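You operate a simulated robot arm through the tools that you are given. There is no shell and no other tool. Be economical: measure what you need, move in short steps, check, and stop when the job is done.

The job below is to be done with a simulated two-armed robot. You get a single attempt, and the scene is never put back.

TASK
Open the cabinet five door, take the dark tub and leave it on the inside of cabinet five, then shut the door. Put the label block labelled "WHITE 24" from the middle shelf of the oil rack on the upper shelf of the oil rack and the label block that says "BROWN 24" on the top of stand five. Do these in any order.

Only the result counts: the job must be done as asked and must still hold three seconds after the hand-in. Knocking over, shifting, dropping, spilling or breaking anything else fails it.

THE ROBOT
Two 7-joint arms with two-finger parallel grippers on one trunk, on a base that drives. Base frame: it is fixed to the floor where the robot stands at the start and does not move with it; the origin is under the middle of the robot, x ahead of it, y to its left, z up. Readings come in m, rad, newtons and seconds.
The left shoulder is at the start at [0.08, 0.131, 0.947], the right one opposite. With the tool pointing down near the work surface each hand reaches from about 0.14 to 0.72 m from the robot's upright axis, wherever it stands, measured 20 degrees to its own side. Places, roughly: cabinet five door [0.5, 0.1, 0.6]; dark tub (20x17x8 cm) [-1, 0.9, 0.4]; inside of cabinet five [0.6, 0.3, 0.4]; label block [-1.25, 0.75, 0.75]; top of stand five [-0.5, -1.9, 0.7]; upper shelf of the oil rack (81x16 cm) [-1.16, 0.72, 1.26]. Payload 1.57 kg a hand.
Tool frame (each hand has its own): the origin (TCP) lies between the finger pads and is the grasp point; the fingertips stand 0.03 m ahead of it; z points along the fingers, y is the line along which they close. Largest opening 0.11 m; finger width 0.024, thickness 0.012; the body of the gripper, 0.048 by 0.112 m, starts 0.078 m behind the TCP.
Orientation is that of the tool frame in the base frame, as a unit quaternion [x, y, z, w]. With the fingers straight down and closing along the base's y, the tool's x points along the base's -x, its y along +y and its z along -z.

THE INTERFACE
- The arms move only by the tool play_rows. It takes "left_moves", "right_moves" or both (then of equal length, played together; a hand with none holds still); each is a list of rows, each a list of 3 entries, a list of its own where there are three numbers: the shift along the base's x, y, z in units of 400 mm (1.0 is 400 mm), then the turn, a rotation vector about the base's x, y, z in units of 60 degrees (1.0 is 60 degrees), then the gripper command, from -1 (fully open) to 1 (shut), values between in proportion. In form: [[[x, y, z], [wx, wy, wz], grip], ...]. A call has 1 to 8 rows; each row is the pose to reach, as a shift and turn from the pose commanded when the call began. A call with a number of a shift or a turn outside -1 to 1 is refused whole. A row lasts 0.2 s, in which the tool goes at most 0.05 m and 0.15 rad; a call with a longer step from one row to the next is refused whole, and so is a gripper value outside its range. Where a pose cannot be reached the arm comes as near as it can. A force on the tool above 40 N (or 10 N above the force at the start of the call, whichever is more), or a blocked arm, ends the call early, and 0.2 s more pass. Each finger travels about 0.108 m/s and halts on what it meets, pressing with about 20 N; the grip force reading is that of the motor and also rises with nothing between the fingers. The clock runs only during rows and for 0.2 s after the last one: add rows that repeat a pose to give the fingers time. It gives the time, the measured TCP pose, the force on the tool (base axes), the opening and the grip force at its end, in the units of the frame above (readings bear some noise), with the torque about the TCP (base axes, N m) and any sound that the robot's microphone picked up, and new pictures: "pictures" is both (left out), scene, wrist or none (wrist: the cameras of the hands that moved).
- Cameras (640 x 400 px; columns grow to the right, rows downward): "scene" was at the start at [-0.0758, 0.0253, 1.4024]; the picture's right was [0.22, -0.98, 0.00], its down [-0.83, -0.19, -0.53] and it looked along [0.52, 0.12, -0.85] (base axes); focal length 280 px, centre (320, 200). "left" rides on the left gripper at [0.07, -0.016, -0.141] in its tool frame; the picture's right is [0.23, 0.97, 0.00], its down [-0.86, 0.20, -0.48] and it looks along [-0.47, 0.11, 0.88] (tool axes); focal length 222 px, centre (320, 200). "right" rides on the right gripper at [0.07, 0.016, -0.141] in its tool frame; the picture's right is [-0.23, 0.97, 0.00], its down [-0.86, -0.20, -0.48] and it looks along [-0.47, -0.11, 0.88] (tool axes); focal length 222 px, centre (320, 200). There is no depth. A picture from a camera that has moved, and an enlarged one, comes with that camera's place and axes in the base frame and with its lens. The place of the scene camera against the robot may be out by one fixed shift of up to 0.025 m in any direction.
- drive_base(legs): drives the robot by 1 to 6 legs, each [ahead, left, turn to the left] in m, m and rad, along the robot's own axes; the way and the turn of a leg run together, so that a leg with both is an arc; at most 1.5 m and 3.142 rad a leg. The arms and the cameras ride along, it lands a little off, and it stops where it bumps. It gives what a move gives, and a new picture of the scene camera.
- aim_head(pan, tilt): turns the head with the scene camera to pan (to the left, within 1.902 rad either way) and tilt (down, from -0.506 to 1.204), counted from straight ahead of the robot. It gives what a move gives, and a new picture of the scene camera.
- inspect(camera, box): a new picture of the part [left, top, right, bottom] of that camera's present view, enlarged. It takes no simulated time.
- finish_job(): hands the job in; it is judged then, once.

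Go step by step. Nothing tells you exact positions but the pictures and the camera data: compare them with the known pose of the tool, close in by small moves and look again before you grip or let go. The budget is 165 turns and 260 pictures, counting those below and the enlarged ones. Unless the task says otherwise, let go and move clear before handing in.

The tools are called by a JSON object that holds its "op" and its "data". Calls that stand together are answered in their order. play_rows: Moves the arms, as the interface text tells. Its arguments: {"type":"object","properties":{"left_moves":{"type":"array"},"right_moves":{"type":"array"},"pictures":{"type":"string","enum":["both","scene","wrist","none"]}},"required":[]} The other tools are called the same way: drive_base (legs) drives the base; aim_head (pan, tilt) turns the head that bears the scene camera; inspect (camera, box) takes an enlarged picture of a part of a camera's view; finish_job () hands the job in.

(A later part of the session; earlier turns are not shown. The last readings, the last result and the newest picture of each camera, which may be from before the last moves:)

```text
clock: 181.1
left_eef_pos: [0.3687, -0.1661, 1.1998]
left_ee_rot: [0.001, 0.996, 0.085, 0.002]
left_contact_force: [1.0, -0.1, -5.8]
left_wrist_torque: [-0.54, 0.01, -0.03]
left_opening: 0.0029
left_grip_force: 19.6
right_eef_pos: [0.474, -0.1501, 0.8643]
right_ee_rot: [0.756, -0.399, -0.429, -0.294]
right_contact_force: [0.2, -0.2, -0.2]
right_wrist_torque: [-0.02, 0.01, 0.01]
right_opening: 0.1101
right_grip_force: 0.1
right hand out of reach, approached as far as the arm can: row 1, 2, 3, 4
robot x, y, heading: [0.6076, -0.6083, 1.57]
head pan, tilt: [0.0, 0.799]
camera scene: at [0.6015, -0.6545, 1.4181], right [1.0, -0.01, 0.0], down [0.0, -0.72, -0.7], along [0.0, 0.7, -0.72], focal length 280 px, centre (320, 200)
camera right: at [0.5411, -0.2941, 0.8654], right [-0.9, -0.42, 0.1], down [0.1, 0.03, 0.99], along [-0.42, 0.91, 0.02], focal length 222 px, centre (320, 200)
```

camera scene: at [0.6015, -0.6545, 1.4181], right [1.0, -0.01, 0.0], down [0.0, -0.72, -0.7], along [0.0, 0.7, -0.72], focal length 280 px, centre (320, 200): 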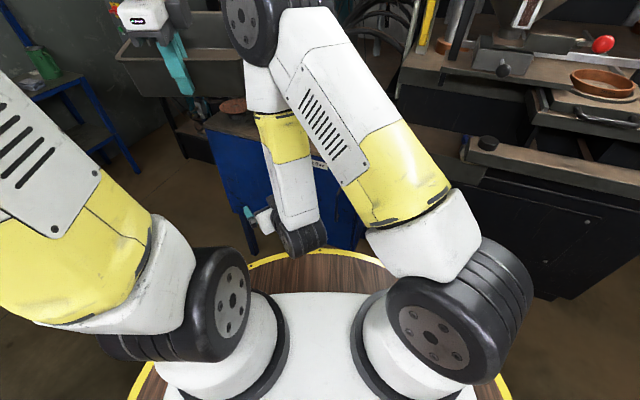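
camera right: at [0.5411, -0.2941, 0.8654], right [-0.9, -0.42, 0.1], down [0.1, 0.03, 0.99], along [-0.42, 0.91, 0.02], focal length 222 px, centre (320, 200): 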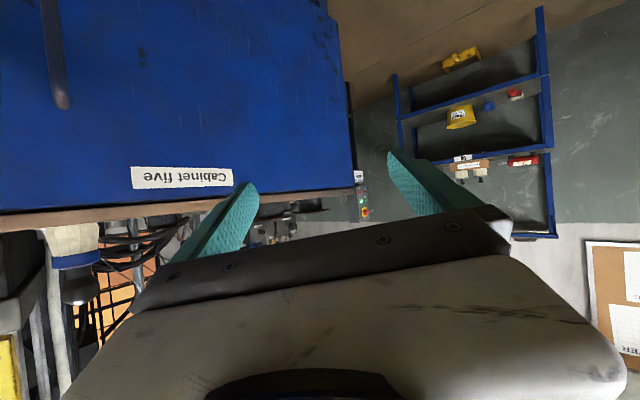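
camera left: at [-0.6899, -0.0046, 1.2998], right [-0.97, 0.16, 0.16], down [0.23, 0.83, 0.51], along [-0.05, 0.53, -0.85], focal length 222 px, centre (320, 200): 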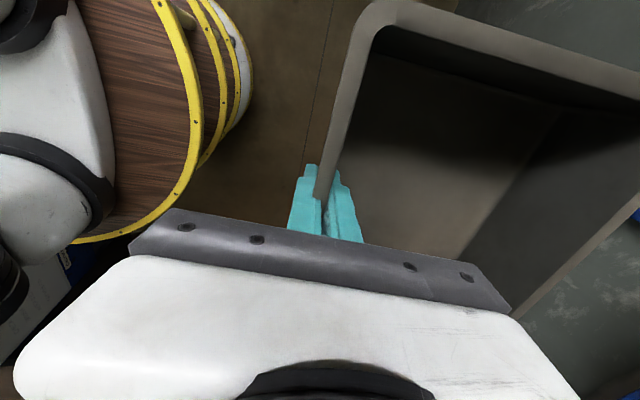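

This pose is infeasible from here and the elbow nears the tub. I retract the right arm, then reposition the base further right so the pull comes at a better angle.

{"op": "play_rows", "data": {"right_moves": [[[0.1, 0.0, 0.06], [0, 0, -0.12], -1], [[0.2, 0.0, 0.12], [0, 0, -0.25], -1], [[0.3, 0.0, 0.18], [0, 0, -0.38], -1], [[0.4, 0.0, 0.24], [0, 0, -0.45], -1], [[0.5, 0.0, 0.28], [0, 0, -0.45], -1], [[0.6, 0.0, 0.32], [0, 0, -0.45], -1], [[0.7, 0.0, 0.38], [0, 0, -0.45], -1], [[0.78, -0.03, 0.46], [0, 0, -0.45], -1]]}}

```text
clock: 183.1
left_eef_pos: [0.3691, -0.1653, 1.2022]
left_ee_rot: [0.0, 0.997, 0.083, 0.001]
left_contact_force: [0.6, -0.2, -7.3]
left_wrist_torque: [-0.52, 0.02, -0.01]
left_opening: 0.003
left_grip_force: 19.6
right_eef_pos: [0.6352, -0.0585, 1.0899]
right_ee_rot: [0.723, -0.455, -0.385, -0.349]
right_contact_force: [0.2, -0.4, -0.1]
right_wrist_torque: [-0.01, 0.01, 0.03]
right_opening: 0.11
right_grip_force: 0.0
right hand out of reach, approached as far as the arm can: row 1, 2, 3, 4, 5, 6, 7, 8
robot x, y, heading: [0.6076, -0.6053, 1.565]
head pan, tilt: [0.0, 0.799]
stopped in row 8 (right hand): the arm was blocked; the commanded pose is now the measured one
camera scene: at [0.601, -0.6543, 1.4181], right [1.0, 0.0, 0.0], down [0.0, -0.72, -0.7], along [0.0, 0.7, -0.72], focal length 280 px, centre (320, 200)
camera right: at [0.6758, -0.2123, 1.0913], right [-0.97, -0.25, 0.05], down [0.05, -0.01, 1.0], along [-0.24, 0.97, 0.02], focal length 222 px, centre (320, 200)
```

scene: 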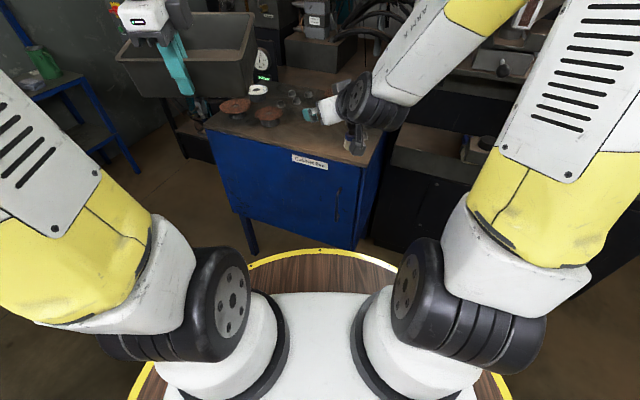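
right: 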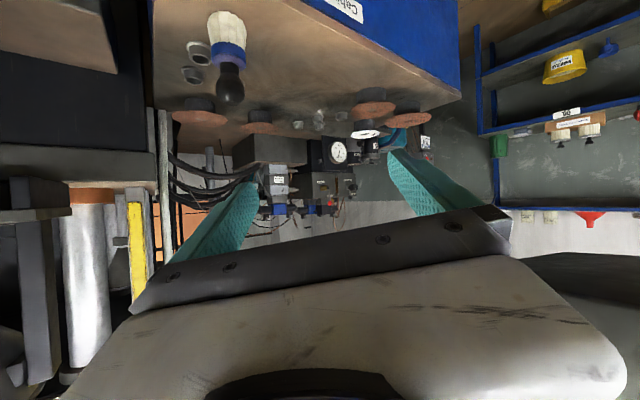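

Arm is in a natural posture again. Pull it back and right, then reposition the base.

{"op": "play_rows", "data": {"right_moves": [[[0.02, -0.1, 0.05], [0, 0, 0], -1], [[0.1, -0.16, 0.1], [0, 0, -0.05], -1], [[0.2, -0.2, 0.14], [0, 0, -0.1], -1], [[0.3, -0.24, 0.16], [0, 0, -0.2], -1], [[0.4, -0.28, 0.16], [0, 0, -0.25], -1], [[0.48, -0.3, 0.16], [0, 0, -0.25], -1]], "pictures": "none"}}

{"op": "drive_base", "data": {"legs": [[-0.03, 0.0, 0.55], [-0.28, -0.2, 0.03]]}}

```text
clock: 184.4
left_eef_pos: [0.3682, -0.1667, 1.2026]
left_ee_rot: [0.0, 0.997, 0.083, 0.003]
left_contact_force: [-0.3, -0.5, -6.8]
left_wrist_torque: [-0.52, -0.02, 0.02]
left_opening: 0.0025
left_grip_force: 19.9
right_eef_pos: [0.8461, -0.1429, 1.2009]
right_ee_rot: [0.658, -0.545, -0.337, -0.395]
right_contact_force: [-0.2, -0.6, 0.1]
right_wrist_torque: [-0.03, -0.03, -0.06]
right_opening: 0.1101
right_grip_force: 0.2
right hand out of reach, approached as far as the arm can: row 1, 2, 3, 4, 5, 6
robot x, y, heading: [0.604, -0.6058, 1.567]
head pan, tilt: [0.0, 0.799]
```

```text
clock: 188.2
left_eef_pos: [0.4931, -0.5282, 1.2032]
left_ee_rot: [-0.283, 0.956, 0.081, -0.022]
left_contact_force: [0.9, -0.4, -7.3]
left_wrist_torque: [-0.41, -0.24, -0.01]
left_opening: 0.0027
left_grip_force: 20.4
right_eef_pos: [0.8803, -0.248, 1.2007]
right_ee_rot: [0.786, -0.336, -0.435, -0.283]
right_contact_force: [0.0, -0.1, 0.2]
right_wrist_torque: [0.0, 0.0, -0.01]
right_opening: 0.1097
right_grip_force: 0.0
robot x, y, heading: [0.9275, -0.7671, 2.144]
head pan, tilt: [0.0, 0.799]
camera scene: at [0.9591, -0.8073, 1.4181], right [0.84, 0.54, 0.0], down [0.39, -0.6, -0.7], along [-0.38, 0.59, -0.72], focal length 280 px, centre (320, 200)
```

scene: 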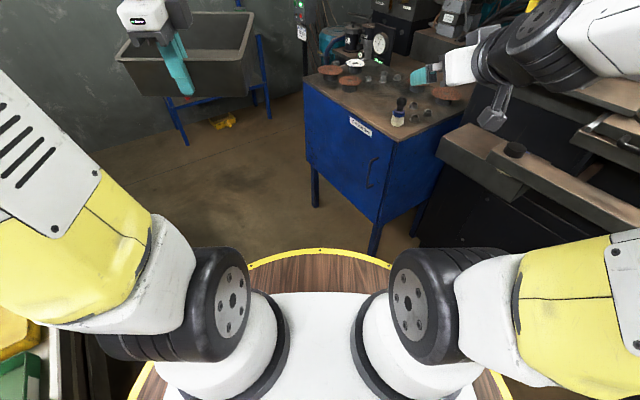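

Good angle. Move a bit closer to the handle.

{"op": "drive_base", "data": {"legs": [[0.12, -0.1, 0.0]]}}

{"op": "inspect", "data": {"camera": "scene", "box": [280, 90, 480, 240]}}

```text
clock: 189.6
left_eef_pos: [0.5132, -0.3716, 1.202]
left_ee_rot: [-0.283, 0.955, 0.082, -0.023]
left_contact_force: [-0.1, -0.9, -5.6]
left_wrist_torque: [-0.44, -0.28, 0.02]
left_opening: 0.0031
left_grip_force: 20.5
right_eef_pos: [0.9, -0.0915, 1.2002]
right_ee_rot: [0.786, -0.337, -0.435, -0.283]
right_contact_force: [-0.6, 0.5, -0.6]
right_wrist_torque: [0.05, -0.01, -0.04]
right_opening: 0.1099
right_grip_force: 0.1
robot x, y, heading: [0.9528, -0.609, 2.144]
head pan, tilt: [0.0, 0.799]
camera scene: at [0.979, -0.652, 1.4181], right [0.84, 0.54, 0.0], down [0.39, -0.6, -0.7], along [-0.38, 0.59, -0.72], focal length 280 px, centre (320, 200)
```

scene: 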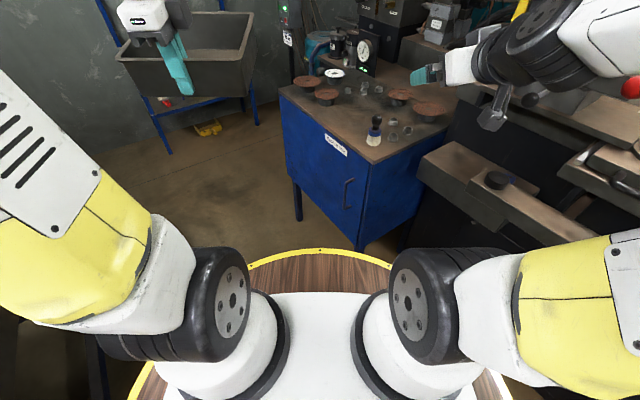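

```text
2.67 times, centred on (380, 165) of scene
camera zoom: at [0.979, -0.652, 1.4181], right [0.84, 0.54, 0.0], down [0.39, -0.6, -0.7], along [-0.38, 0.59, -0.72], focal length 747 px, centre (160, 293)
```

zoom: 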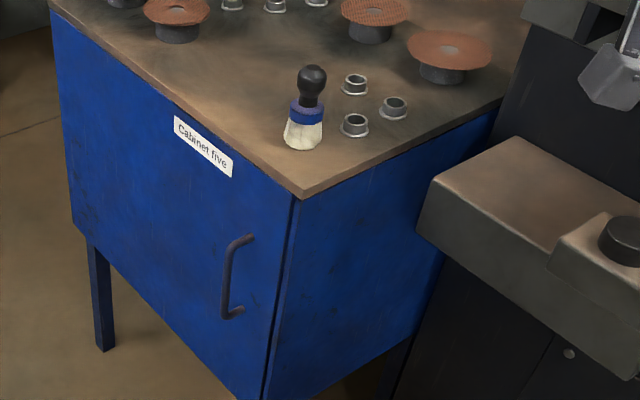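

Great view. I'll lower the right hand with +29° yaw to the right of the handle, aiming to slip one open finger behind the bar.

{"op": "play_rows", "data": {"right_moves": [[[-0.03, -0.03, -0.1], [0, 0, 0.122], -1], [[-0.06, -0.06, -0.2], [0, 0, 0.244], -1], [[-0.09, -0.09, -0.3], [0, 0, 0.366], -1], [[-0.12, -0.12, -0.41], [0, 0, 0.488], -1], [[-0.15, -0.15, -0.52], [0, 0, 0.488], -1], [[-0.18, -0.16, -0.63], [0, 0, 0.488], -1], [[-0.21, -0.17, -0.74], [0, 0, 0.488], -1], [[-0.24, -0.17, -0.85], [0, 0, 0.488], -1]]}}

```text
clock: 191.4
left_eef_pos: [0.5125, -0.3741, 1.2028]
left_ee_rot: [-0.283, 0.955, 0.082, -0.022]
left_contact_force: [-0.1, -0.1, -5.5]
left_wrist_torque: [-0.45, -0.29, -0.01]
left_opening: 0.0031
left_grip_force: 20.0
right_eef_pos: [0.8092, -0.0975, 0.8754]
right_ee_rot: [0.846, -0.125, -0.492, -0.162]
right_contact_force: [0.0, -0.1, 0.1]
right_wrist_torque: [0.0, -0.01, -0.01]
right_opening: 0.11
right_grip_force: 0.1
right hand out of reach, approached as far as the arm can: row 1, 2, 3, 4, 5, 6, 7, 8
robot x, y, heading: [0.9513, -0.6089, 2.145]
head pan, tilt: [0.0, 0.799]
camera scene: at [0.979, -0.6517, 1.4181], right [0.84, 0.54, 0.0], down [0.39, -0.6, -0.7], along [-0.38, 0.59, -0.72], focal length 280 px, centre (320, 200)
camera right: at [0.9499, -0.1734, 0.8771], right [-0.47, -0.88, 0.05], down [0.04, 0.04, 1.0], along [-0.88, 0.47, 0.02], focal length 222 px, centre (320, 200)
```

scene: 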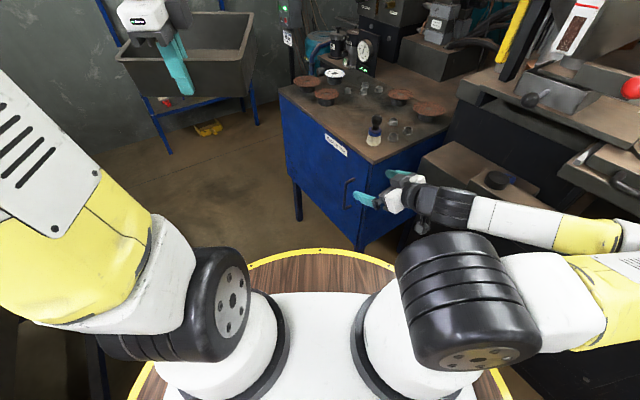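
right: 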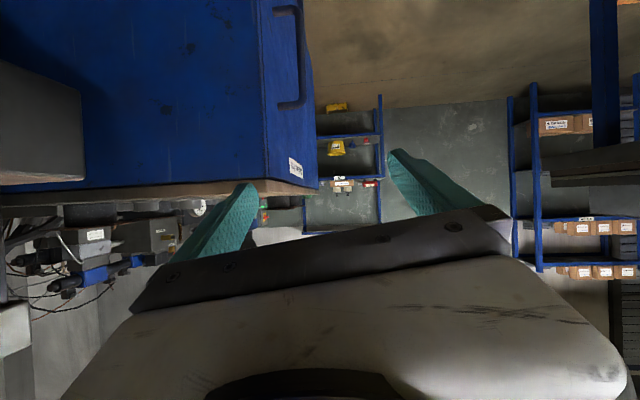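

Handle position confirmed in this view. Lower to the pre-hook point.

{"op": "play_rows", "data": {"right_moves": [[[-0.03, 0.0, -0.11], [0, 0, 0], -1], [[-0.08, 0.005, -0.22], [0, 0, 0], -1], [[-0.13, 0.0125, -0.33], [0, 0, 0], -1]], "pictures": "wrist"}}

```text
clock: 192.2
left_eef_pos: [0.5131, -0.3731, 1.2023]
left_ee_rot: [-0.283, 0.955, 0.082, -0.021]
left_contact_force: [0.2, 0.5, -5.3]
left_wrist_torque: [-0.42, -0.24, -0.01]
left_opening: 0.0029
left_grip_force: 20.1
right_eef_pos: [0.7823, -0.0453, 0.8294]
right_ee_rot: [0.858, -0.122, -0.477, -0.147]
right_contact_force: [0.3, 0.0, 0.5]
right_wrist_torque: [0.01, 0.0, 0.0]
right_opening: 0.1101
right_grip_force: 0.1
right hand out of reach, approached as far as the arm can: row 1, 2, 3
robot x, y, heading: [0.9521, -0.6113, 2.14]
head pan, tilt: [0.0, 0.799]
camera right: at [0.9246, -0.1191, 0.8392], right [-0.46, -0.89, 0.06], down [0.0, 0.07, 1.0], along [-0.89, 0.46, -0.03], focal length 222 px, centre (320, 200)
```

right: 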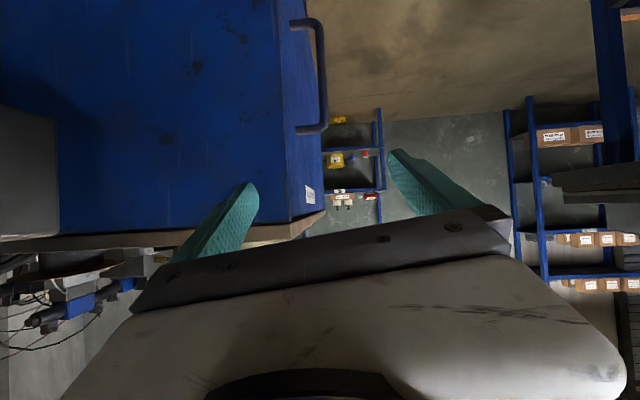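

The arm is too folded here; back the base 0.18 m to give it room.

{"op": "drive_base", "data": {"legs": [[-0.18, 0.0, 0.0]]}}

{"op": "play_rows", "data": {"right_moves": [[[-0.06, 0.06, -0.06], [0, 0, 0], -1], [[-0.12, 0.12, -0.12], [0, 0, 0], -1], [[-0.18, 0.18, -0.17], [0, 0, 0], -1], [[-0.24, 0.22, -0.2], [0, 0, 0], -1]]}}

```text
clock: 193.7
left_eef_pos: [0.6097, -0.5234, 1.2024]
left_ee_rot: [-0.284, 0.955, 0.082, -0.023]
left_contact_force: [-0.6, 0.4, -5.5]
left_wrist_torque: [-0.41, -0.24, 0.03]
left_opening: 0.003
left_grip_force: 20.0
right_eef_pos: [0.8794, -0.1961, 0.8292]
right_ee_rot: [0.858, -0.122, -0.477, -0.147]
right_contact_force: [-0.6, -0.4, -0.3]
right_wrist_torque: [-0.02, 0.02, 0.01]
right_opening: 0.1099
right_grip_force: 0.0
robot x, y, heading: [1.0478, -0.7658, 2.142]
head pan, tilt: [0.0, 0.799]
camera scene: at [1.076, -0.8026, 1.4181], right [0.84, 0.54, 0.0], down [0.39, -0.6, -0.7], along [-0.38, 0.59, -0.72], focal length 280 px, centre (320, 200)
```

scene: 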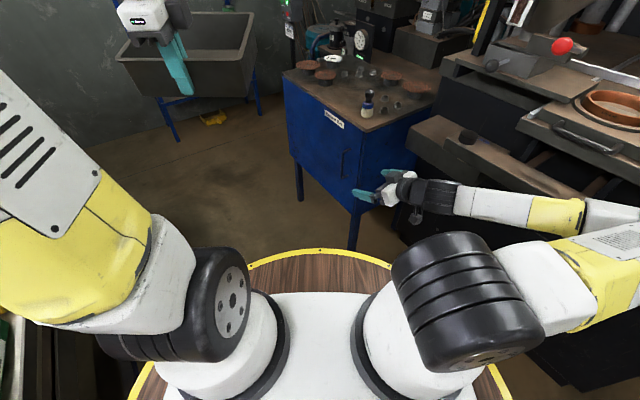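

```text
clock: 194.7
left_eef_pos: [0.6102, -0.5239, 1.2023]
left_ee_rot: [-0.283, 0.955, 0.08, -0.022]
left_contact_force: [-1.2, -0.8, -5.2]
left_wrist_torque: [-0.4, -0.24, -0.02]
left_opening: 0.0028
left_grip_force: 19.7
right_eef_pos: [0.788, -0.0933, 0.7877]
right_ee_rot: [0.865, -0.121, -0.467, -0.14]
right_contact_force: [-0.2, 0.6, 0.6]
right_wrist_torque: [0.0, 0.02, 0.01]
right_opening: 0.1099
right_grip_force: 0.0
right hand out of reach, approached as far as the arm can: row 1, 2, 3, 4
robot x, y, heading: [1.0452, -0.7656, 2.14]
head pan, tilt: [0.0, 0.799]
camera scene: at [1.0764, -0.8028, 1.4181], right [0.84, 0.54, 0.0], down [0.39, -0.6, -0.7], along [-0.38, 0.59, -0.72], focal length 280 px, centre (320, 200)
camera right: at [0.9307, -0.1649, 0.8006], right [-0.45, -0.89, 0.07], down [-0.02, 0.08, 1.0], along [-0.89, 0.45, -0.05], focal length 222 px, centre (320, 200)
```

scene: 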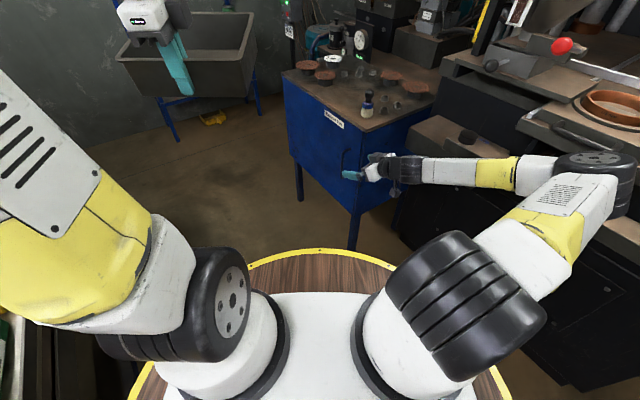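
right: 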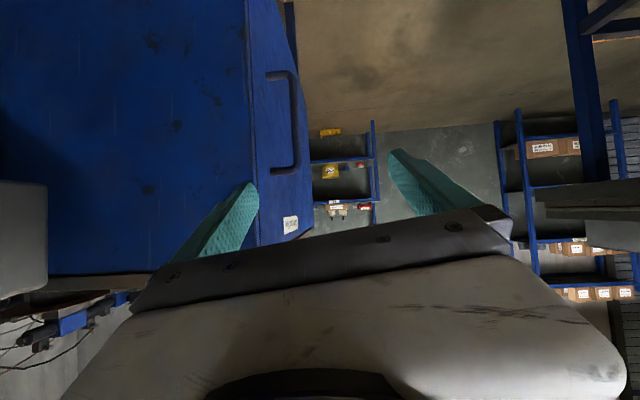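

The arm prefers the hand aligned with the robot heading. From this distance I unyaw 30° and go to a new pre-hook point.

{"op": "play_rows", "data": {"right_moves": [[[0.0, -0.1, 0.0], [0, 0, -0.126], -1], [[-0.05, -0.14, -0.03], [0, 0, -0.252], -1], [[-0.12, -0.16, -0.08], [0, 0, -0.378], -1], [[-0.19, -0.12, -0.13], [0, 0, -0.503], -1], [[-0.2275, -0.064, -0.17], [0, 0, -0.503], -1]]}}

```text
clock: 195.9
left_eef_pos: [0.6106, -0.5233, 1.2022]
left_ee_rot: [-0.284, 0.955, 0.08, -0.022]
left_contact_force: [-0.2, 0.5, -5.5]
left_wrist_torque: [-0.48, -0.27, 0.02]
left_opening: 0.003
left_grip_force: 20.1
right_eef_pos: [0.7843, -0.1039, 0.8188]
right_ee_rot: [0.809, -0.348, -0.4, -0.255]
right_contact_force: [0.1, -0.4, -0.4]
right_wrist_torque: [-0.01, 0.01, -0.02]
right_opening: 0.1099
right_grip_force: 0.1
right hand out of reach, approached as far as the arm can: row 1, 2, 3, 4, 5
robot x, y, heading: [1.0481, -0.7635, 2.14]
head pan, tilt: [0.0, 0.799]
camera scene: at [1.0759, -0.8025, 1.4181], right [0.84, 0.54, 0.0], down [0.39, -0.6, -0.7], along [-0.38, 0.59, -0.72], focal length 280 px, centre (320, 200)
camera right: at [0.8698, -0.2373, 0.8371], right [-0.85, -0.53, 0.06], down [0.0, 0.1, 0.99], along [-0.53, 0.84, -0.09], focal length 222 px, centre (320, 200)
```

scene: 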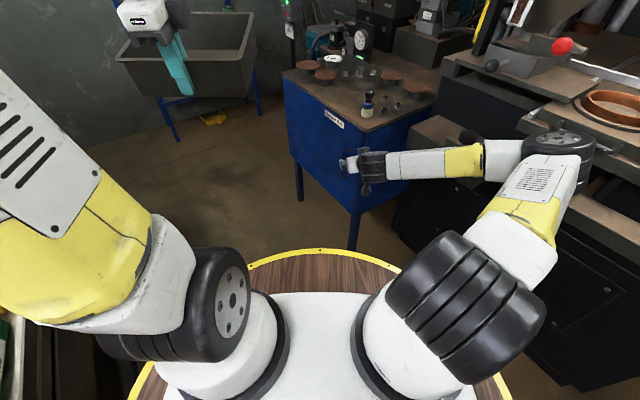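
right: 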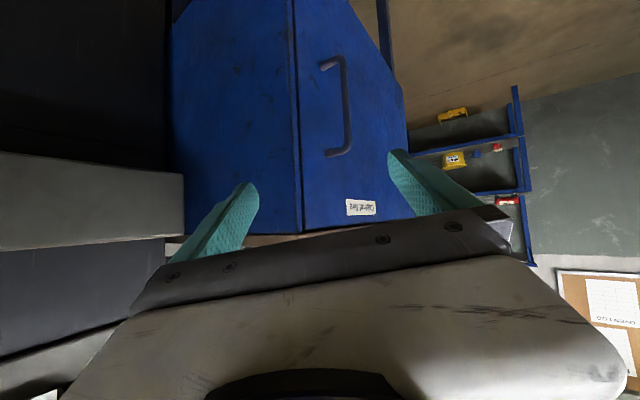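

Still a bad elbow posture. I'll reset: raise and unpitch the hand, then descend steeply (which gives the elbow-up posture) before pitching.

{"op": "play_rows", "data": {"right_moves": [[[0.03, -0.04, 0.1], [-0.08, -0.055, 0], -1], [[0.05, -0.08, 0.2], [-0.16, -0.11, 0], -1], [[0.08, -0.12, 0.3], [-0.24, -0.165, 0], -1], [[0.11, -0.16, 0.41], [-0.32, -0.22, 0], -1], [[0.13, -0.2, 0.52], [-0.4, -0.275, 0], -1], [[0.16, -0.24, 0.63], [-0.482, -0.328, 0], -1], [[0.19, -0.28, 0.73], [-0.482, -0.328, 0], -1], [[0.2, -0.32, 0.83], [-0.482, -0.328, 0], -1]], "pictures": "none"}}

{"op": "play_rows", "data": {"right_moves": [[[-0.05, 0.05, -0.08], [0, 0, 0], -1], [[-0.1, 0.1, -0.17], [0, 0, 0], -1], [[-0.12, 0.12, -0.28], [0, 0, 0], -1], [[-0.14, 0.14, -0.4], [0, 0, 0], -1], [[-0.16, 0.16, -0.51], [0, 0, 0], -1], [[-0.18, 0.18, -0.62], [0, 0, 0], -1], [[-0.2, 0.2, -0.73], [0, 0, 0], -1], [[-0.22, 0.22, -0.83], [0, 0, 0], -1]], "pictures": "scene"}}

```text
clock: 197.7
left_eef_pos: [0.6099, -0.5241, 1.2032]
left_ee_rot: [-0.283, 0.956, 0.081, -0.021]
left_contact_force: [-0.1, 0.4, -6.3]
left_wrist_torque: [-0.45, -0.26, -0.02]
left_opening: 0.003
left_grip_force: 19.8
right_eef_pos: [0.8629, -0.2319, 1.1503]
right_ee_rot: [0.903, -0.387, -0.158, -0.1]
right_contact_force: [0.2, 1.1, -0.5]
right_wrist_torque: [0.0, 0.0, -0.02]
right_opening: 0.1099
right_grip_force: 0.0
robot x, y, heading: [1.0535, -0.768, 2.14]
head pan, tilt: [0.0, 0.799]
```

```text
clock: 199.5
left_eef_pos: [0.6092, -0.5226, 1.2019]
left_ee_rot: [-0.283, 0.956, 0.08, -0.022]
left_contact_force: [0.3, 0.5, -6.5]
left_wrist_torque: [-0.46, -0.24, -0.03]
left_opening: 0.0031
left_grip_force: 19.8
right_eef_pos: [0.8208, -0.1476, 0.8662]
right_ee_rot: [0.902, -0.388, -0.158, -0.101]
right_contact_force: [1.2, -0.2, -0.4]
right_wrist_torque: [-0.03, 0.01, -0.01]
right_opening: 0.11
right_grip_force: 0.0
right hand out of reach, approached as far as the arm can: row 3, 4, 5, 6, 7, 8
robot x, y, heading: [1.0545, -0.7623, 2.141]
head pan, tilt: [0.0, 0.799]
camera scene: at [1.0759, -0.8023, 1.4181], right [0.84, 0.54, 0.0], down [0.39, -0.6, -0.7], along [-0.38, 0.59, -0.72], focal length 280 px, centre (320, 200)
```

scene: 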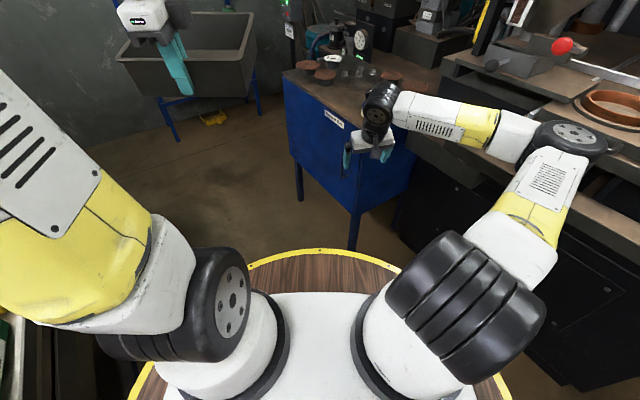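

Reset the arm through a high tucked pose to get the elbow-up posture back.

{"op": "play_rows", "data": {"right_moves": [[[0.03, -0.02, 0.11], [0, 0, 0], -1], [[0.06, -0.04, 0.22], [0, 0, 0], -1], [[0.09, -0.06, 0.33], [0, 0, 0], -1], [[0.13, -0.08, 0.44], [0, 0, 0], -1], [[0.18, -0.1, 0.55], [0, 0, 0], -1], [[0.24, -0.13, 0.65], [0, 0, 0], -1], [[0.3, -0.16, 0.75], [0, 0, 0], -1], [[0.36, -0.2, 0.85], [0, 0, 0], -1]], "pictures": "none"}}

{"op": "play_rows", "data": {"right_moves": [[[0.08, -0.05, 0.08], [0, 0, 0], -1], [[0.16, -0.1, 0.15], [0, 0, 0], -1], [[0.24, -0.15, 0.22], [0, 0, 0], -1], [[0.3, -0.18, 0.3], [0, 0, 0], -1], [[0.32, -0.18, 0.4], [0, 0, 0], -1]], "pictures": "scene"}}

```text
clock: 201.3
left_eef_pos: [0.6109, -0.5225, 1.2029]
left_ee_rot: [-0.283, 0.955, 0.08, -0.023]
left_contact_force: [0.3, 1.2, -6.1]
left_wrist_torque: [-0.51, -0.31, 0.01]
left_opening: 0.0029
left_grip_force: 20.4
right_eef_pos: [0.963, -0.2273, 1.2077]
right_ee_rot: [0.903, -0.387, -0.157, -0.101]
right_contact_force: [-0.7, 0.8, 0.3]
right_wrist_torque: [-0.05, -0.04, 0.01]
right_opening: 0.1099
right_grip_force: 0.0
robot x, y, heading: [1.0466, -0.7627, 2.142]
head pan, tilt: [0.0, 0.799]
```

```text
clock: 202.5
left_eef_pos: [0.6107, -0.5237, 1.2026]
left_ee_rot: [-0.283, 0.955, 0.082, -0.022]
left_contact_force: [0.8, 0.1, -5.5]
left_wrist_torque: [-0.44, -0.25, -0.03]
left_opening: 0.003
left_grip_force: 19.9
right_eef_pos: [1.0917, -0.299, 1.3664]
right_ee_rot: [0.903, -0.387, -0.158, -0.1]
right_contact_force: [0.4, 0.6, -0.2]
right_wrist_torque: [-0.02, 0.04, -0.02]
right_opening: 0.1099
right_grip_force: 0.0
robot x, y, heading: [1.0499, -0.7626, 2.14]
head pan, tilt: [0.0, 0.799]
camera scene: at [1.0762, -0.8026, 1.4181], right [0.84, 0.54, 0.0], down [0.39, -0.6, -0.7], along [-0.38, 0.59, -0.72], focal length 280 px, centre (320, 200)
```

scene: 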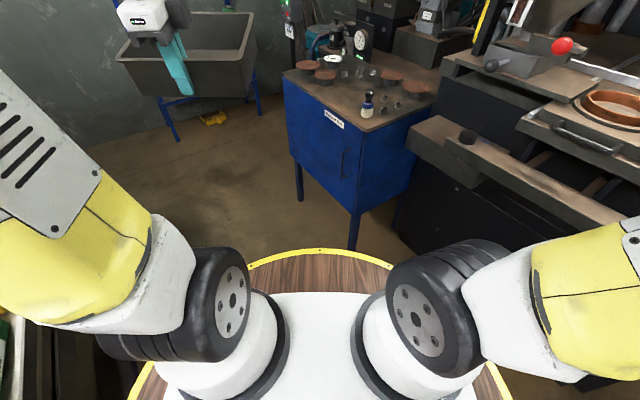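

{"op": "play_rows", "data": {"right_moves": [[[-0.06, -0.01, -0.1], [0, 0, 0], -1], [[-0.12, -0.02, -0.2], [0, 0, 0], -1], [[-0.18, -0.03, -0.3], [0, 0, 0], -1], [[-0.24, -0.04, -0.4], [0, 0, 0], -1], [[-0.3, -0.05, -0.5], [0, 0, 0], -1], [[-0.34, -0.06, -0.6], [0, 0, 0], -1], [[-0.36, -0.06, -0.72], [0, 0, 0], -1], [[-0.38, -0.06, -0.84], [0, 0, 0], -1]], "pictures": "none"}}

{"op": "play_rows", "data": {"right_moves": [[[-0.02, 0.02, -0.11], [0, 0, 0], -1], [[-0.05, 0.05, -0.22], [0, 0, 0], -1], [[-0.08, 0.1, -0.33], [0, 0, 0], -1], [[-0.11, 0.15, -0.43], [0, 0, 0], -1]], "pictures": "both"}}

```text
clock: 204.3
left_eef_pos: [0.6097, -0.5232, 1.2029]
left_ee_rot: [-0.283, 0.955, 0.082, -0.022]
left_contact_force: [0.3, -0.8, -5.3]
left_wrist_torque: [-0.41, -0.22, 0.0]
left_opening: 0.0026
left_grip_force: 20.3
right_eef_pos: [0.9406, -0.3227, 1.0288]
right_ee_rot: [0.902, -0.388, -0.159, -0.101]
right_contact_force: [-0.4, 0.6, 1.0]
right_wrist_torque: [0.02, 0.02, 0.01]
right_opening: 0.1101
right_grip_force: 0.0
robot x, y, heading: [1.0494, -0.7607, 2.139]
head pan, tilt: [0.0, 0.799]
```

```text
clock: 205.3
left_eef_pos: [0.6108, -0.525, 1.2025]
left_ee_rot: [-0.283, 0.955, 0.081, -0.021]
left_contact_force: [-1.3, -0.7, -5.5]
left_wrist_torque: [-0.37, -0.25, 0.0]
left_opening: 0.0028
left_grip_force: 20.5
right_eef_pos: [0.8951, -0.2631, 0.8586]
right_ee_rot: [0.903, -0.388, -0.158, -0.1]
right_contact_force: [-0.5, -0.5, 0.1]
right_wrist_torque: [0.01, -0.01, -0.01]
right_opening: 0.11
right_grip_force: 0.0
robot x, y, heading: [1.0478, -0.762, 2.145]
head pan, tilt: [0.0, 0.799]
camera scene: at [1.076, -0.8033, 1.418], right [0.84, 0.54, 0.0], down [0.39, -0.6, -0.7], along [-0.38, 0.59, -0.72], focal length 280 px, centre (320, 200)
camera right: at [0.9584, -0.3642, 0.9633], right [-0.86, -0.51, 0.03], down [-0.31, 0.56, 0.77], along [-0.41, 0.65, -0.64], focal length 222 px, centre (320, 200)
```

scene: 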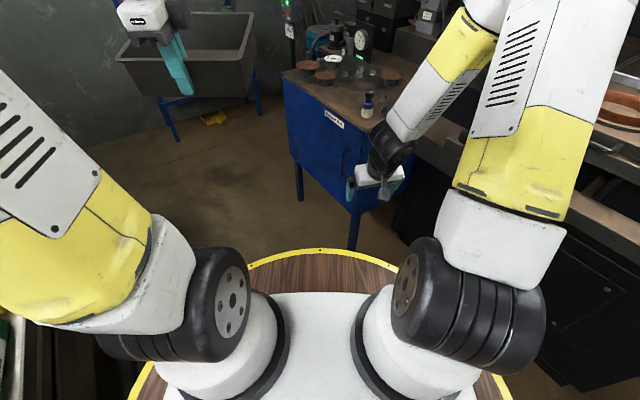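
right: 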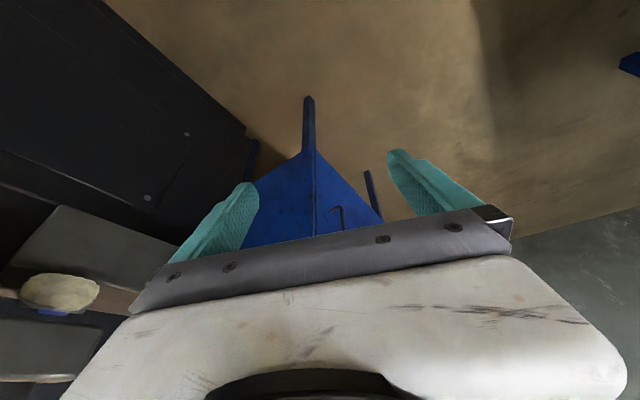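

Elbow-up posture regained. Now pitch the hand and approach the pre-hook point.

{"op": "play_rows", "data": {"right_moves": [[[-0.07, 0.05, -0.02], [0.1, 0.07, 0], -1], [[-0.14, 0.1, -0.05], [0.2, 0.14, 0], -1], [[-0.22, 0.16, -0.09], [0.3, 0.21, 0], -1], [[-0.3, 0.22, -0.13], [0.4, 0.28, 0], -1], [[-0.38, 0.28, -0.17], [0.48, 0.335, 0], -1], [[-0.46, 0.33, -0.22], [0.53, 0.364, 0], -1]]}}

```text
clock: 206.7
left_eef_pos: [0.6133, -0.5223, 1.2028]
left_ee_rot: [-0.283, 0.955, 0.082, -0.022]
left_contact_force: [1.0, 0.3, -5.0]
left_wrist_torque: [-0.46, -0.15, -0.08]
left_opening: 0.0029
left_grip_force: 19.7
right_eef_pos: [0.7217, -0.1336, 0.798]
right_ee_rot: [0.803, -0.348, -0.407, -0.263]
right_contact_force: [0.6, 0.6, -0.4]
right_wrist_torque: [-0.02, 0.11, 0.07]
right_opening: 0.1099
right_grip_force: 0.1
right hand out of reach, approached as far as the arm can: row 5, 6
robot x, y, heading: [1.0475, -0.7647, 2.14]
head pan, tilt: [0.0, 0.799]
camera scene: at [1.0772, -0.8026, 1.418], right [0.84, 0.54, 0.0], down [0.39, -0.6, -0.7], along [-0.38, 0.59, -0.72], focal length 280 px, centre (320, 200)
camera right: at [0.8062, -0.2668, 0.8112], right [-0.85, -0.53, 0.06], down [0.01, 0.08, 1.0], along [-0.53, 0.85, -0.06], focal length 222 px, centre (320, 200)
```

scene: 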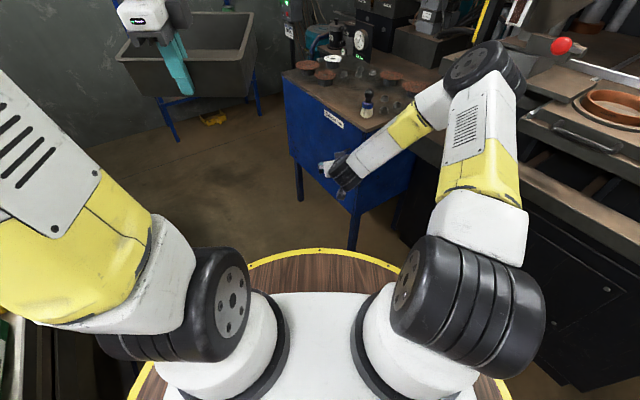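
right: 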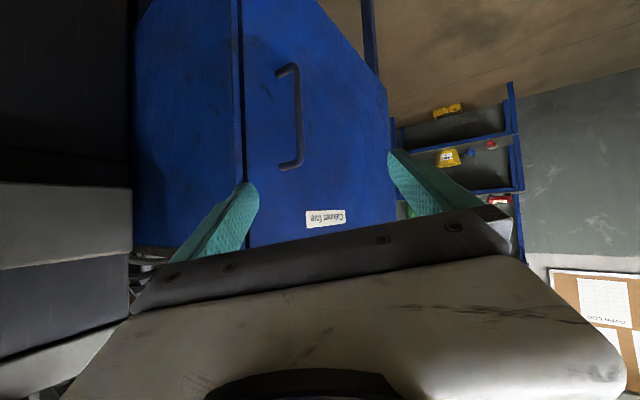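

Close to the pre-hook point and the model matches the view. Lower to handle height.

{"op": "play_rows", "data": {"right_moves": [[[-0.01, 0.0, -0.1], [0, 0, 0], -1], [[-0.025, 0.012, -0.2], [0, 0, 0], -1]], "pictures": "wrist"}}

```text
clock: 207.5
left_eef_pos: [0.6114, -0.5217, 1.201]
left_ee_rot: [-0.282, 0.956, 0.081, -0.022]
left_contact_force: [2.0, 1.7, -6.3]
left_wrist_torque: [-0.51, -0.18, -0.04]
left_opening: 0.003
left_grip_force: 20.3
right_eef_pos: [0.7357, -0.1137, 0.703]
right_ee_rot: [0.779, -0.391, -0.401, -0.283]
right_contact_force: [-0.2, 0.1, -1.1]
right_wrist_torque: [-0.05, 0.03, 0.08]
right_opening: 0.1097
right_grip_force: 0.1
right hand out of reach, approached as far as the arm can: row 1, 2
robot x, y, heading: [1.0497, -0.7612, 2.137]
head pan, tilt: [0.0, 0.799]
stopped in row 2 (right hand): the arm was blocked; the commanded pose is now the measured one
camera right: at [0.8059, -0.2568, 0.7154], right [-0.9, -0.43, 0.07], down [0.04, 0.07, 1.0], along [-0.44, 0.9, -0.05], focal length 222 px, centre (320, 200)
```

right: 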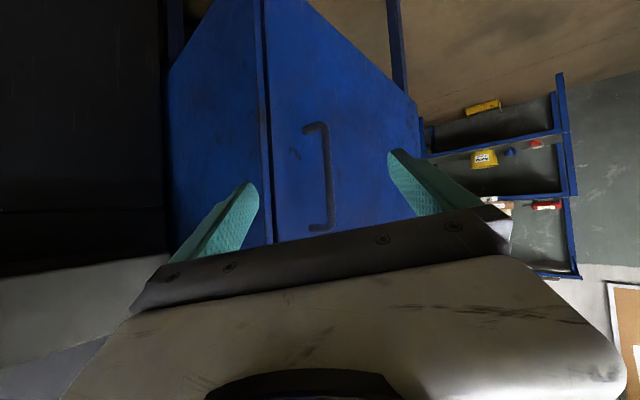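

{"op": "inspect", "data": {"camera": "scene", "box": [280, 20, 600, 320]}}

```text
1.33 times, centred on (440, 170) of scene
camera zoom: at [1.0766, -0.8016, 1.4181], right [0.84, 0.54, 0.0], down [0.39, -0.6, -0.7], along [-0.38, 0.59, -0.72], focal length 374 px, centre (160, 240)
```

zoom: 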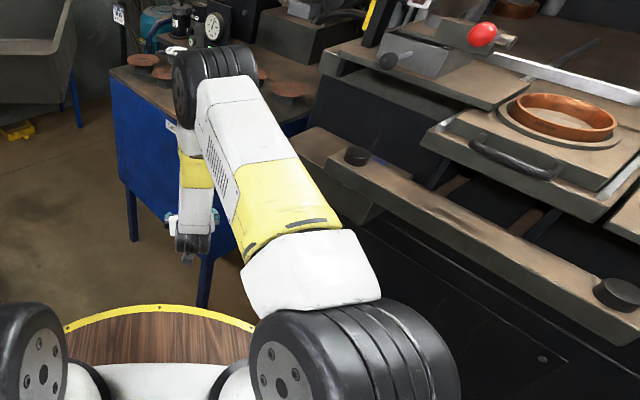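

The right hand can only yaw outward in this posture, so the better choice is to approach the bar from the left, pointing right, from the earlier spot. Retract high first.

{"op": "play_rows", "data": {"right_moves": [[[0.03, -0.05, 0.1], [0, 0, 0], -1], [[0.06, -0.1, 0.2], [-0.1, -0.07, 0], -1], [[0.09, -0.15, 0.3], [-0.2, -0.14, 0], -1], [[0.12, -0.2, 0.4], [-0.3, -0.21, 0], -1], [[0.15, -0.24, 0.5], [-0.4, -0.28, 0], -1], [[0.19, -0.28, 0.6], [-0.5, -0.35, 0], -1], [[0.24, -0.32, 0.7], [-0.5, -0.35, 0], -1], [[0.28, -0.36, 0.8], [-0.5, -0.35, 0], -1]], "left_moves": [[[0, 0, 0], [0, 0, 0], 1], [[-0.03, -0.04, 0], [0, 0, 0], 1], [[-0.08, -0.07, 0], [0, 0, 0], 1], [[-0.13, -0.1, 0], [0, 0, 0], 1], [[-0.18, -0.13, 0], [0, 0, 0], 1], [[-0.24, -0.16, 0], [0, 0, 0], 1], [[-0.3, -0.19, 0], [0, 0, 0], 1], [[-0.34, -0.22, 0], [0, 0, 0], 1]], "pictures": "none"}}

```text
clock: 209.3
left_eef_pos: [0.4737, -0.6115, 1.2028]
left_ee_rot: [-0.283, 0.955, 0.081, -0.021]
left_contact_force: [-0.7, 0.3, -6.4]
left_wrist_torque: [-0.48, -0.27, -0.01]
left_opening: 0.0028
left_grip_force: 20.1
right_eef_pos: [0.8456, -0.2603, 1.0241]
right_ee_rot: [0.885, -0.423, -0.141, -0.137]
right_contact_force: [0.6, 0.0, 0.2]
right_wrist_torque: [0.02, 0.0, 0.04]
right_opening: 0.1101
right_grip_force: 0.0
robot x, y, heading: [1.0463, -0.7612, 2.14]
head pan, tilt: [0.0, 0.799]
```

{"op": "drive_base", "data": {"legs": [[0.4466, 0.398, 0], [0, 0, -0.92]]}}

```text
clock: 212.9
left_eef_pos: [-0.0944, -0.4512, 1.2006]
left_ee_rot: [-0.285, 0.955, 0.079, -0.021]
left_contact_force: [0.2, -0.2, -5.5]
left_wrist_torque: [-0.45, -0.25, 0.02]
left_opening: 0.0029
left_grip_force: 19.8
right_eef_pos: [0.2745, -0.0975, 1.0232]
right_ee_rot: [0.885, -0.421, -0.14, -0.138]
right_contact_force: [-0.4, -0.3, -0.6]
right_wrist_torque: [-0.02, 0.0, 0.01]
right_opening: 0.1097
right_grip_force: 0.0
robot x, y, heading: [0.4764, -0.5985, 2.147]
head pan, tilt: [0.0, 0.799]
stopped in leg 1: the robot was blocked; the commanded pose is now the measured one
camera scene: at [0.5067, -0.6389, 1.4181], right [0.84, 0.54, 0.0], down [0.39, -0.6, -0.7], along [-0.38, 0.58, -0.72], focal length 280 px, centre (320, 200)
```

scene: 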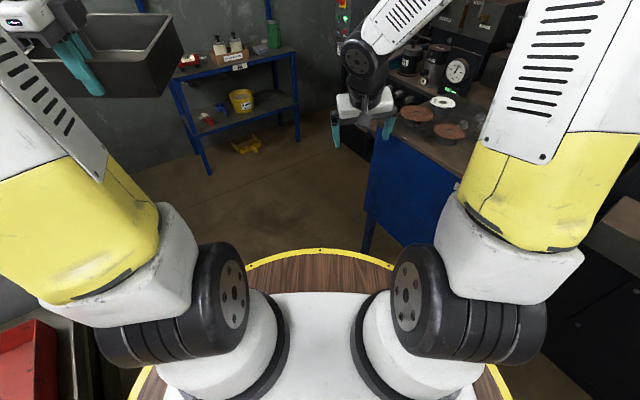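

{"op": "drive_base", "data": {"legs": [[0.017, -0.025, 0], [0, 0, -0.92]]}}

```text
clock: 216.1
left_eef_pos: [0.2613, -0.0245, 1.202]
left_ee_rot: [0.169, 0.982, 0.082, 0.017]
left_contact_force: [0.9, 0.1, -6.7]
left_wrist_torque: [-0.47, 0.2, 0.01]
left_opening: 0.003
left_grip_force: 20.0
right_eef_pos: [0.7663, -0.1044, 1.0232]
right_ee_rot: [-0.607, 0.77, 0.065, 0.186]
right_contact_force: [0.1, 0.4, 0.2]
right_wrist_torque: [0.05, -0.01, -0.01]
right_opening: 0.1101
right_grip_force: 0.0
robot x, y, heading: [0.4897, -0.5715, 1.224]
head pan, tilt: [0.0, 0.799]
camera scene: at [0.4661, -0.617, 1.4181], right [0.94, -0.34, 0.0], down [-0.24, -0.67, -0.7], along [0.24, 0.66, -0.72], focal length 280 px, centre (320, 200)
```

scene: 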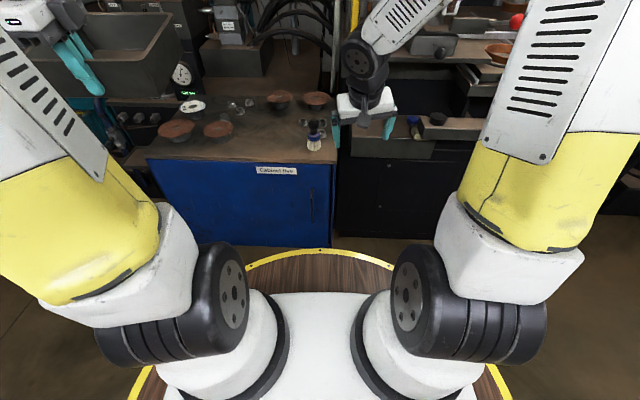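

Now at the left-hand-side approach. Yaw the right hand to heading 15° and shift it left in front of the door, still high.

{"op": "play_rows", "data": {"right_moves": [[[-0.09, 0.0, 0.0], [0, 0, -0.14], 0.27], [[-0.18, 0.0, -0.02], [0, 0, -0.28], 0.27], [[-0.27, 0.02, -0.05], [0, 0, -0.42], 0.27], [[-0.36, 0.04, -0.08], [0, 0, -0.56], 0.27], [[-0.44, 0.06, -0.12], [0, 0, -0.708], 0.27]], "pictures": "none"}}

{"op": "play_rows", "data": {"right_moves": [[[-0.01, 0.02, -0.08], [0.026, -0.097, 0], 0.27], [[-0.02, 0.04, -0.16], [0.052, -0.194, 0], 0.27], [[-0.03, 0.05, -0.25], [0.078, -0.29, 0], 0.27], [[-0.03, 0.06, -0.34], [0.104, -0.388, 0], 0.27], [[-0.03, 0.07, -0.43], [0.13, -0.485, 0], 0.27], [[-0.03, 0.07, -0.51], [0.151, -0.563, 0], 0.27]], "pictures": "both"}}

```text
refused: row 5 steps farther than a row can; nothing moved
```

```text
clock: 217.5
left_eef_pos: [0.2613, -0.0249, 1.2012]
left_ee_rot: [0.169, 0.982, 0.081, 0.017]
left_contact_force: [-0.2, -0.3, -6.7]
left_wrist_torque: [-0.41, 0.21, -0.04]
left_opening: 0.0029
left_grip_force: 19.9
right_eef_pos: [0.7536, -0.0753, 0.8191]
right_ee_rot: [-0.582, 0.676, -0.053, 0.449]
right_contact_force: [0.7, -0.1, -0.3]
right_wrist_torque: [0.01, -0.01, 0.03]
right_opening: 0.0403
right_grip_force: 0.0
robot x, y, heading: [0.4897, -0.5707, 1.223]
head pan, tilt: [0.0, 0.799]
camera scene: at [0.4662, -0.6173, 1.4181], right [0.94, -0.34, 0.0], down [-0.24, -0.67, -0.7], along [0.24, 0.66, -0.72], focal length 280 px, centre (320, 200)
camera right: at [0.6542, -0.1933, 0.8542], right [-0.74, 0.5, -0.46], down [-0.24, 0.43, 0.87], along [0.63, 0.75, -0.2], focal length 222 px, centre (320, 200)
```

scene: 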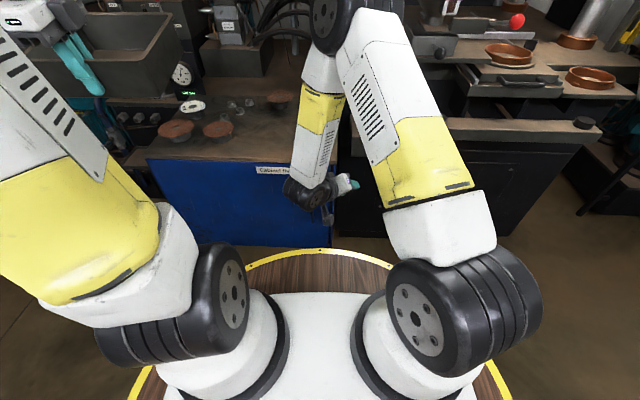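
right: 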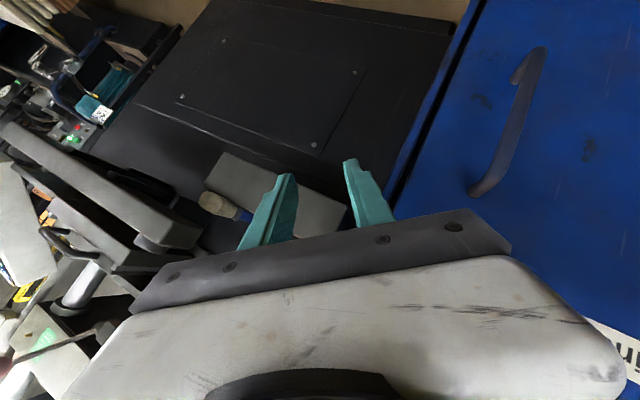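

The first call was refused, leaving a rolled hand. I compute the corrective rotation and move left in the same call.

{"op": "play_rows", "data": {"right_moves": [[[-0.05, -0.04, 0.04], [0.082, 0.036, -0.101], 0.27], [[-0.12, -0.05, 0.06], [0.165, 0.073, -0.202], 0.27], [[-0.19, -0.04, 0.06], [0.248, 0.11, -0.305], 0.27], [[-0.27, -0.02, 0.06], [0.335, 0.148, -0.412], 0.27], [[-0.35, 0.0, 0.04], [0.42, 0.186, -0.517], 0.27], [[-0.42, 0.05, 0.0], [0.51, 0.225, -0.627], 0.27], [[-0.46, 0.1, -0.03], [0.598, 0.264, -0.735], 0.27]]}}

```text
refused: row 6 steps farther than a row can; nothing moved
```

{"op": "play_rows", "data": {"right_moves": [[[-0.05, -0.04, 0.04], [0.075, 0.033, -0.092], 0.27], [[-0.11, -0.05, 0.06], [0.15, 0.066, -0.184], 0.27], [[-0.17, -0.04, 0.06], [0.224, 0.099, -0.276], 0.27], [[-0.23, -0.02, 0.06], [0.299, 0.132, -0.368], 0.27], [[-0.29, 0.0, 0.05], [0.374, 0.165, -0.459], 0.27], [[-0.35, 0.03, 0.03], [0.449, 0.198, -0.551], 0.27], [[-0.41, 0.06, 0.0], [0.523, 0.231, -0.643], 0.27], [[-0.46, 0.1, -0.03], [0.598, 0.264, -0.735], 0.27]]}}

```text
clock: 219.3
left_eef_pos: [0.2605, -0.0262, 1.2006]
left_ee_rot: [0.168, 0.982, 0.081, 0.016]
left_contact_force: [0.6, 0.0, -6.1]
left_wrist_torque: [-0.48, 0.21, -0.01]
left_opening: 0.0028
left_grip_force: 19.5
right_eef_pos: [0.5714, -0.0367, 0.8065]
right_ee_rot: [-0.13, 0.878, 0.067, 0.455]
right_contact_force: [-0.2, -0.5, 0.2]
right_wrist_torque: [-0.01, 0.02, 0.01]
right_opening: 0.0401
right_grip_force: 0.0
robot x, y, heading: [0.4887, -0.5736, 1.226]
head pan, tilt: [0.0, 0.799]
camera scene: at [0.4664, -0.6171, 1.4181], right [0.94, -0.34, 0.0], down [-0.24, -0.67, -0.7], along [0.24, 0.66, -0.72], focal length 280 px, centre (320, 200)
camera right: at [0.418, -0.0663, 0.8316], right [-0.16, 0.97, 0.19], down [0.16, -0.16, 0.97], along [0.98, 0.18, -0.13], focal length 222 px, centre (320, 200)
```

scene: 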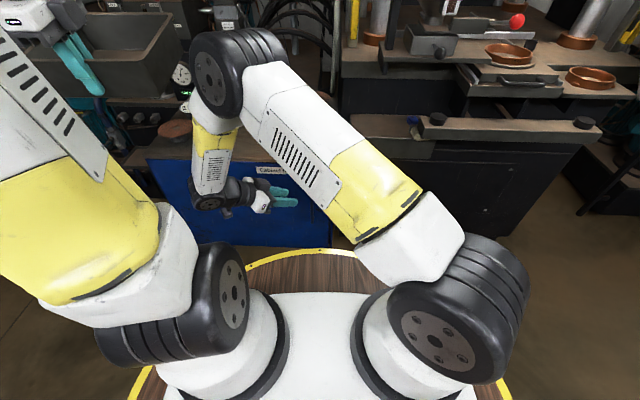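
right: 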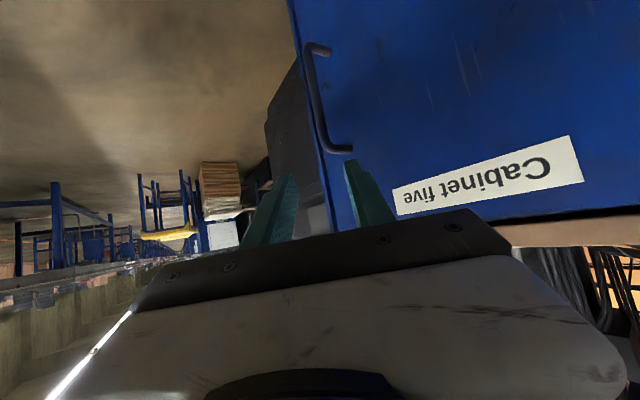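

Excellent: the handle is in profile between the fingers. Yaw 15° more and drop to handle height.

{"op": "play_rows", "data": {"right_moves": [[[-0.01, 0.04, -0.08], [0, 0, -0.125], 0.4], [[-0.016, 0.082, -0.17], [0, 0, -0.25], 0.4], [[0.05, 0.082, -0.22], [0, 0, -0.25], 0.4]], "pictures": "wrist"}}

```text
clock: 220.1
left_eef_pos: [0.2603, -0.0251, 1.2016]
left_ee_rot: [0.168, 0.982, 0.081, 0.016]
left_contact_force: [0.2, -0.6, -5.0]
left_wrist_torque: [-0.45, 0.16, -0.02]
left_opening: 0.003
left_grip_force: 19.3
right_eef_pos: [0.5891, -0.0025, 0.7193]
right_ee_rot: [-0.016, 0.888, 0.008, 0.46]
right_contact_force: [-0.4, -0.3, -0.3]
right_wrist_torque: [0.02, 0.0, -0.03]
right_opening: 0.033
right_grip_force: 0.1
robot x, y, heading: [0.4896, -0.5722, 1.229]
head pan, tilt: [0.0, 0.799]
camera right: at [0.4348, 0.0074, 0.7432], right [0.1, 0.98, 0.19], down [0.11, -0.2, 0.97], along [0.99, -0.08, -0.12], focal length 222 px, centre (320, 200)
```

right: 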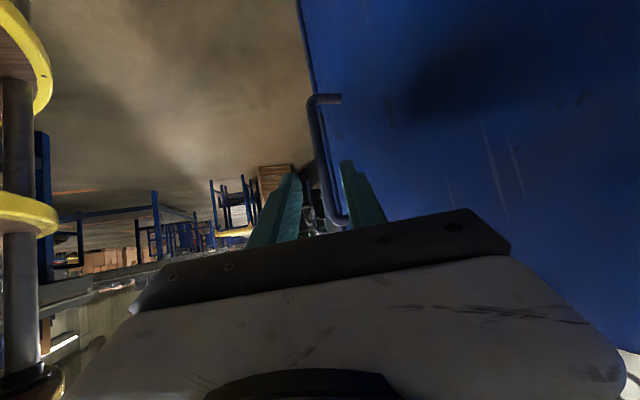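

Bar lies between the fingers, with one finger behind it. Advance and close.

{"op": "play_rows", "data": {"right_moves": [[[0.085, -0.004, -0.04], [0, 0, 0], 0.4], [[0.17, -0.008, -0.075], [0, 0, 0], 0.4], [[0.17, -0.008, -0.075], [0, 0, 0], 1], [[0.17, -0.008, -0.075], [0, 0, 0], 1]], "pictures": "wrist"}}

```text
clock: 221.1
left_eef_pos: [0.2613, -0.024, 1.2002]
left_ee_rot: [0.169, 0.982, 0.08, 0.017]
left_contact_force: [0.2, 0.1, -5.6]
left_wrist_torque: [-0.52, 0.17, -0.01]
left_opening: 0.003
left_grip_force: 19.7
right_eef_pos: [0.6593, -0.0012, 0.6907]
right_ee_rot: [-0.018, 0.888, 0.012, 0.459]
right_contact_force: [4.1, 8.6, -6.2]
right_wrist_torque: [-0.86, -0.01, 0.12]
right_opening: 0.0121
right_grip_force: 29.4
robot x, y, heading: [0.4908, -0.5706, 1.224]
head pan, tilt: [0.0, 0.799]
stopped in row 4 (right hand): the force on the tool passed its limit at 42 N (the readings are from after the stop); the commanded pose is now the measured one
camera right: at [0.5041, 0.0077, 0.7141], right [0.09, 0.98, 0.19], down [0.11, -0.2, 0.97], along [0.99, -0.07, -0.13], focal length 222 px, centre (320, 200)
```

right: 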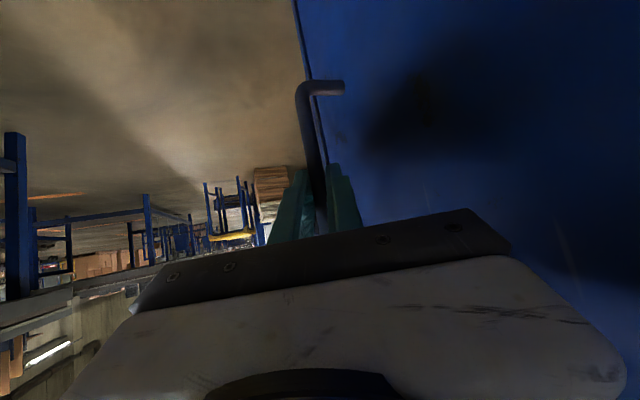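

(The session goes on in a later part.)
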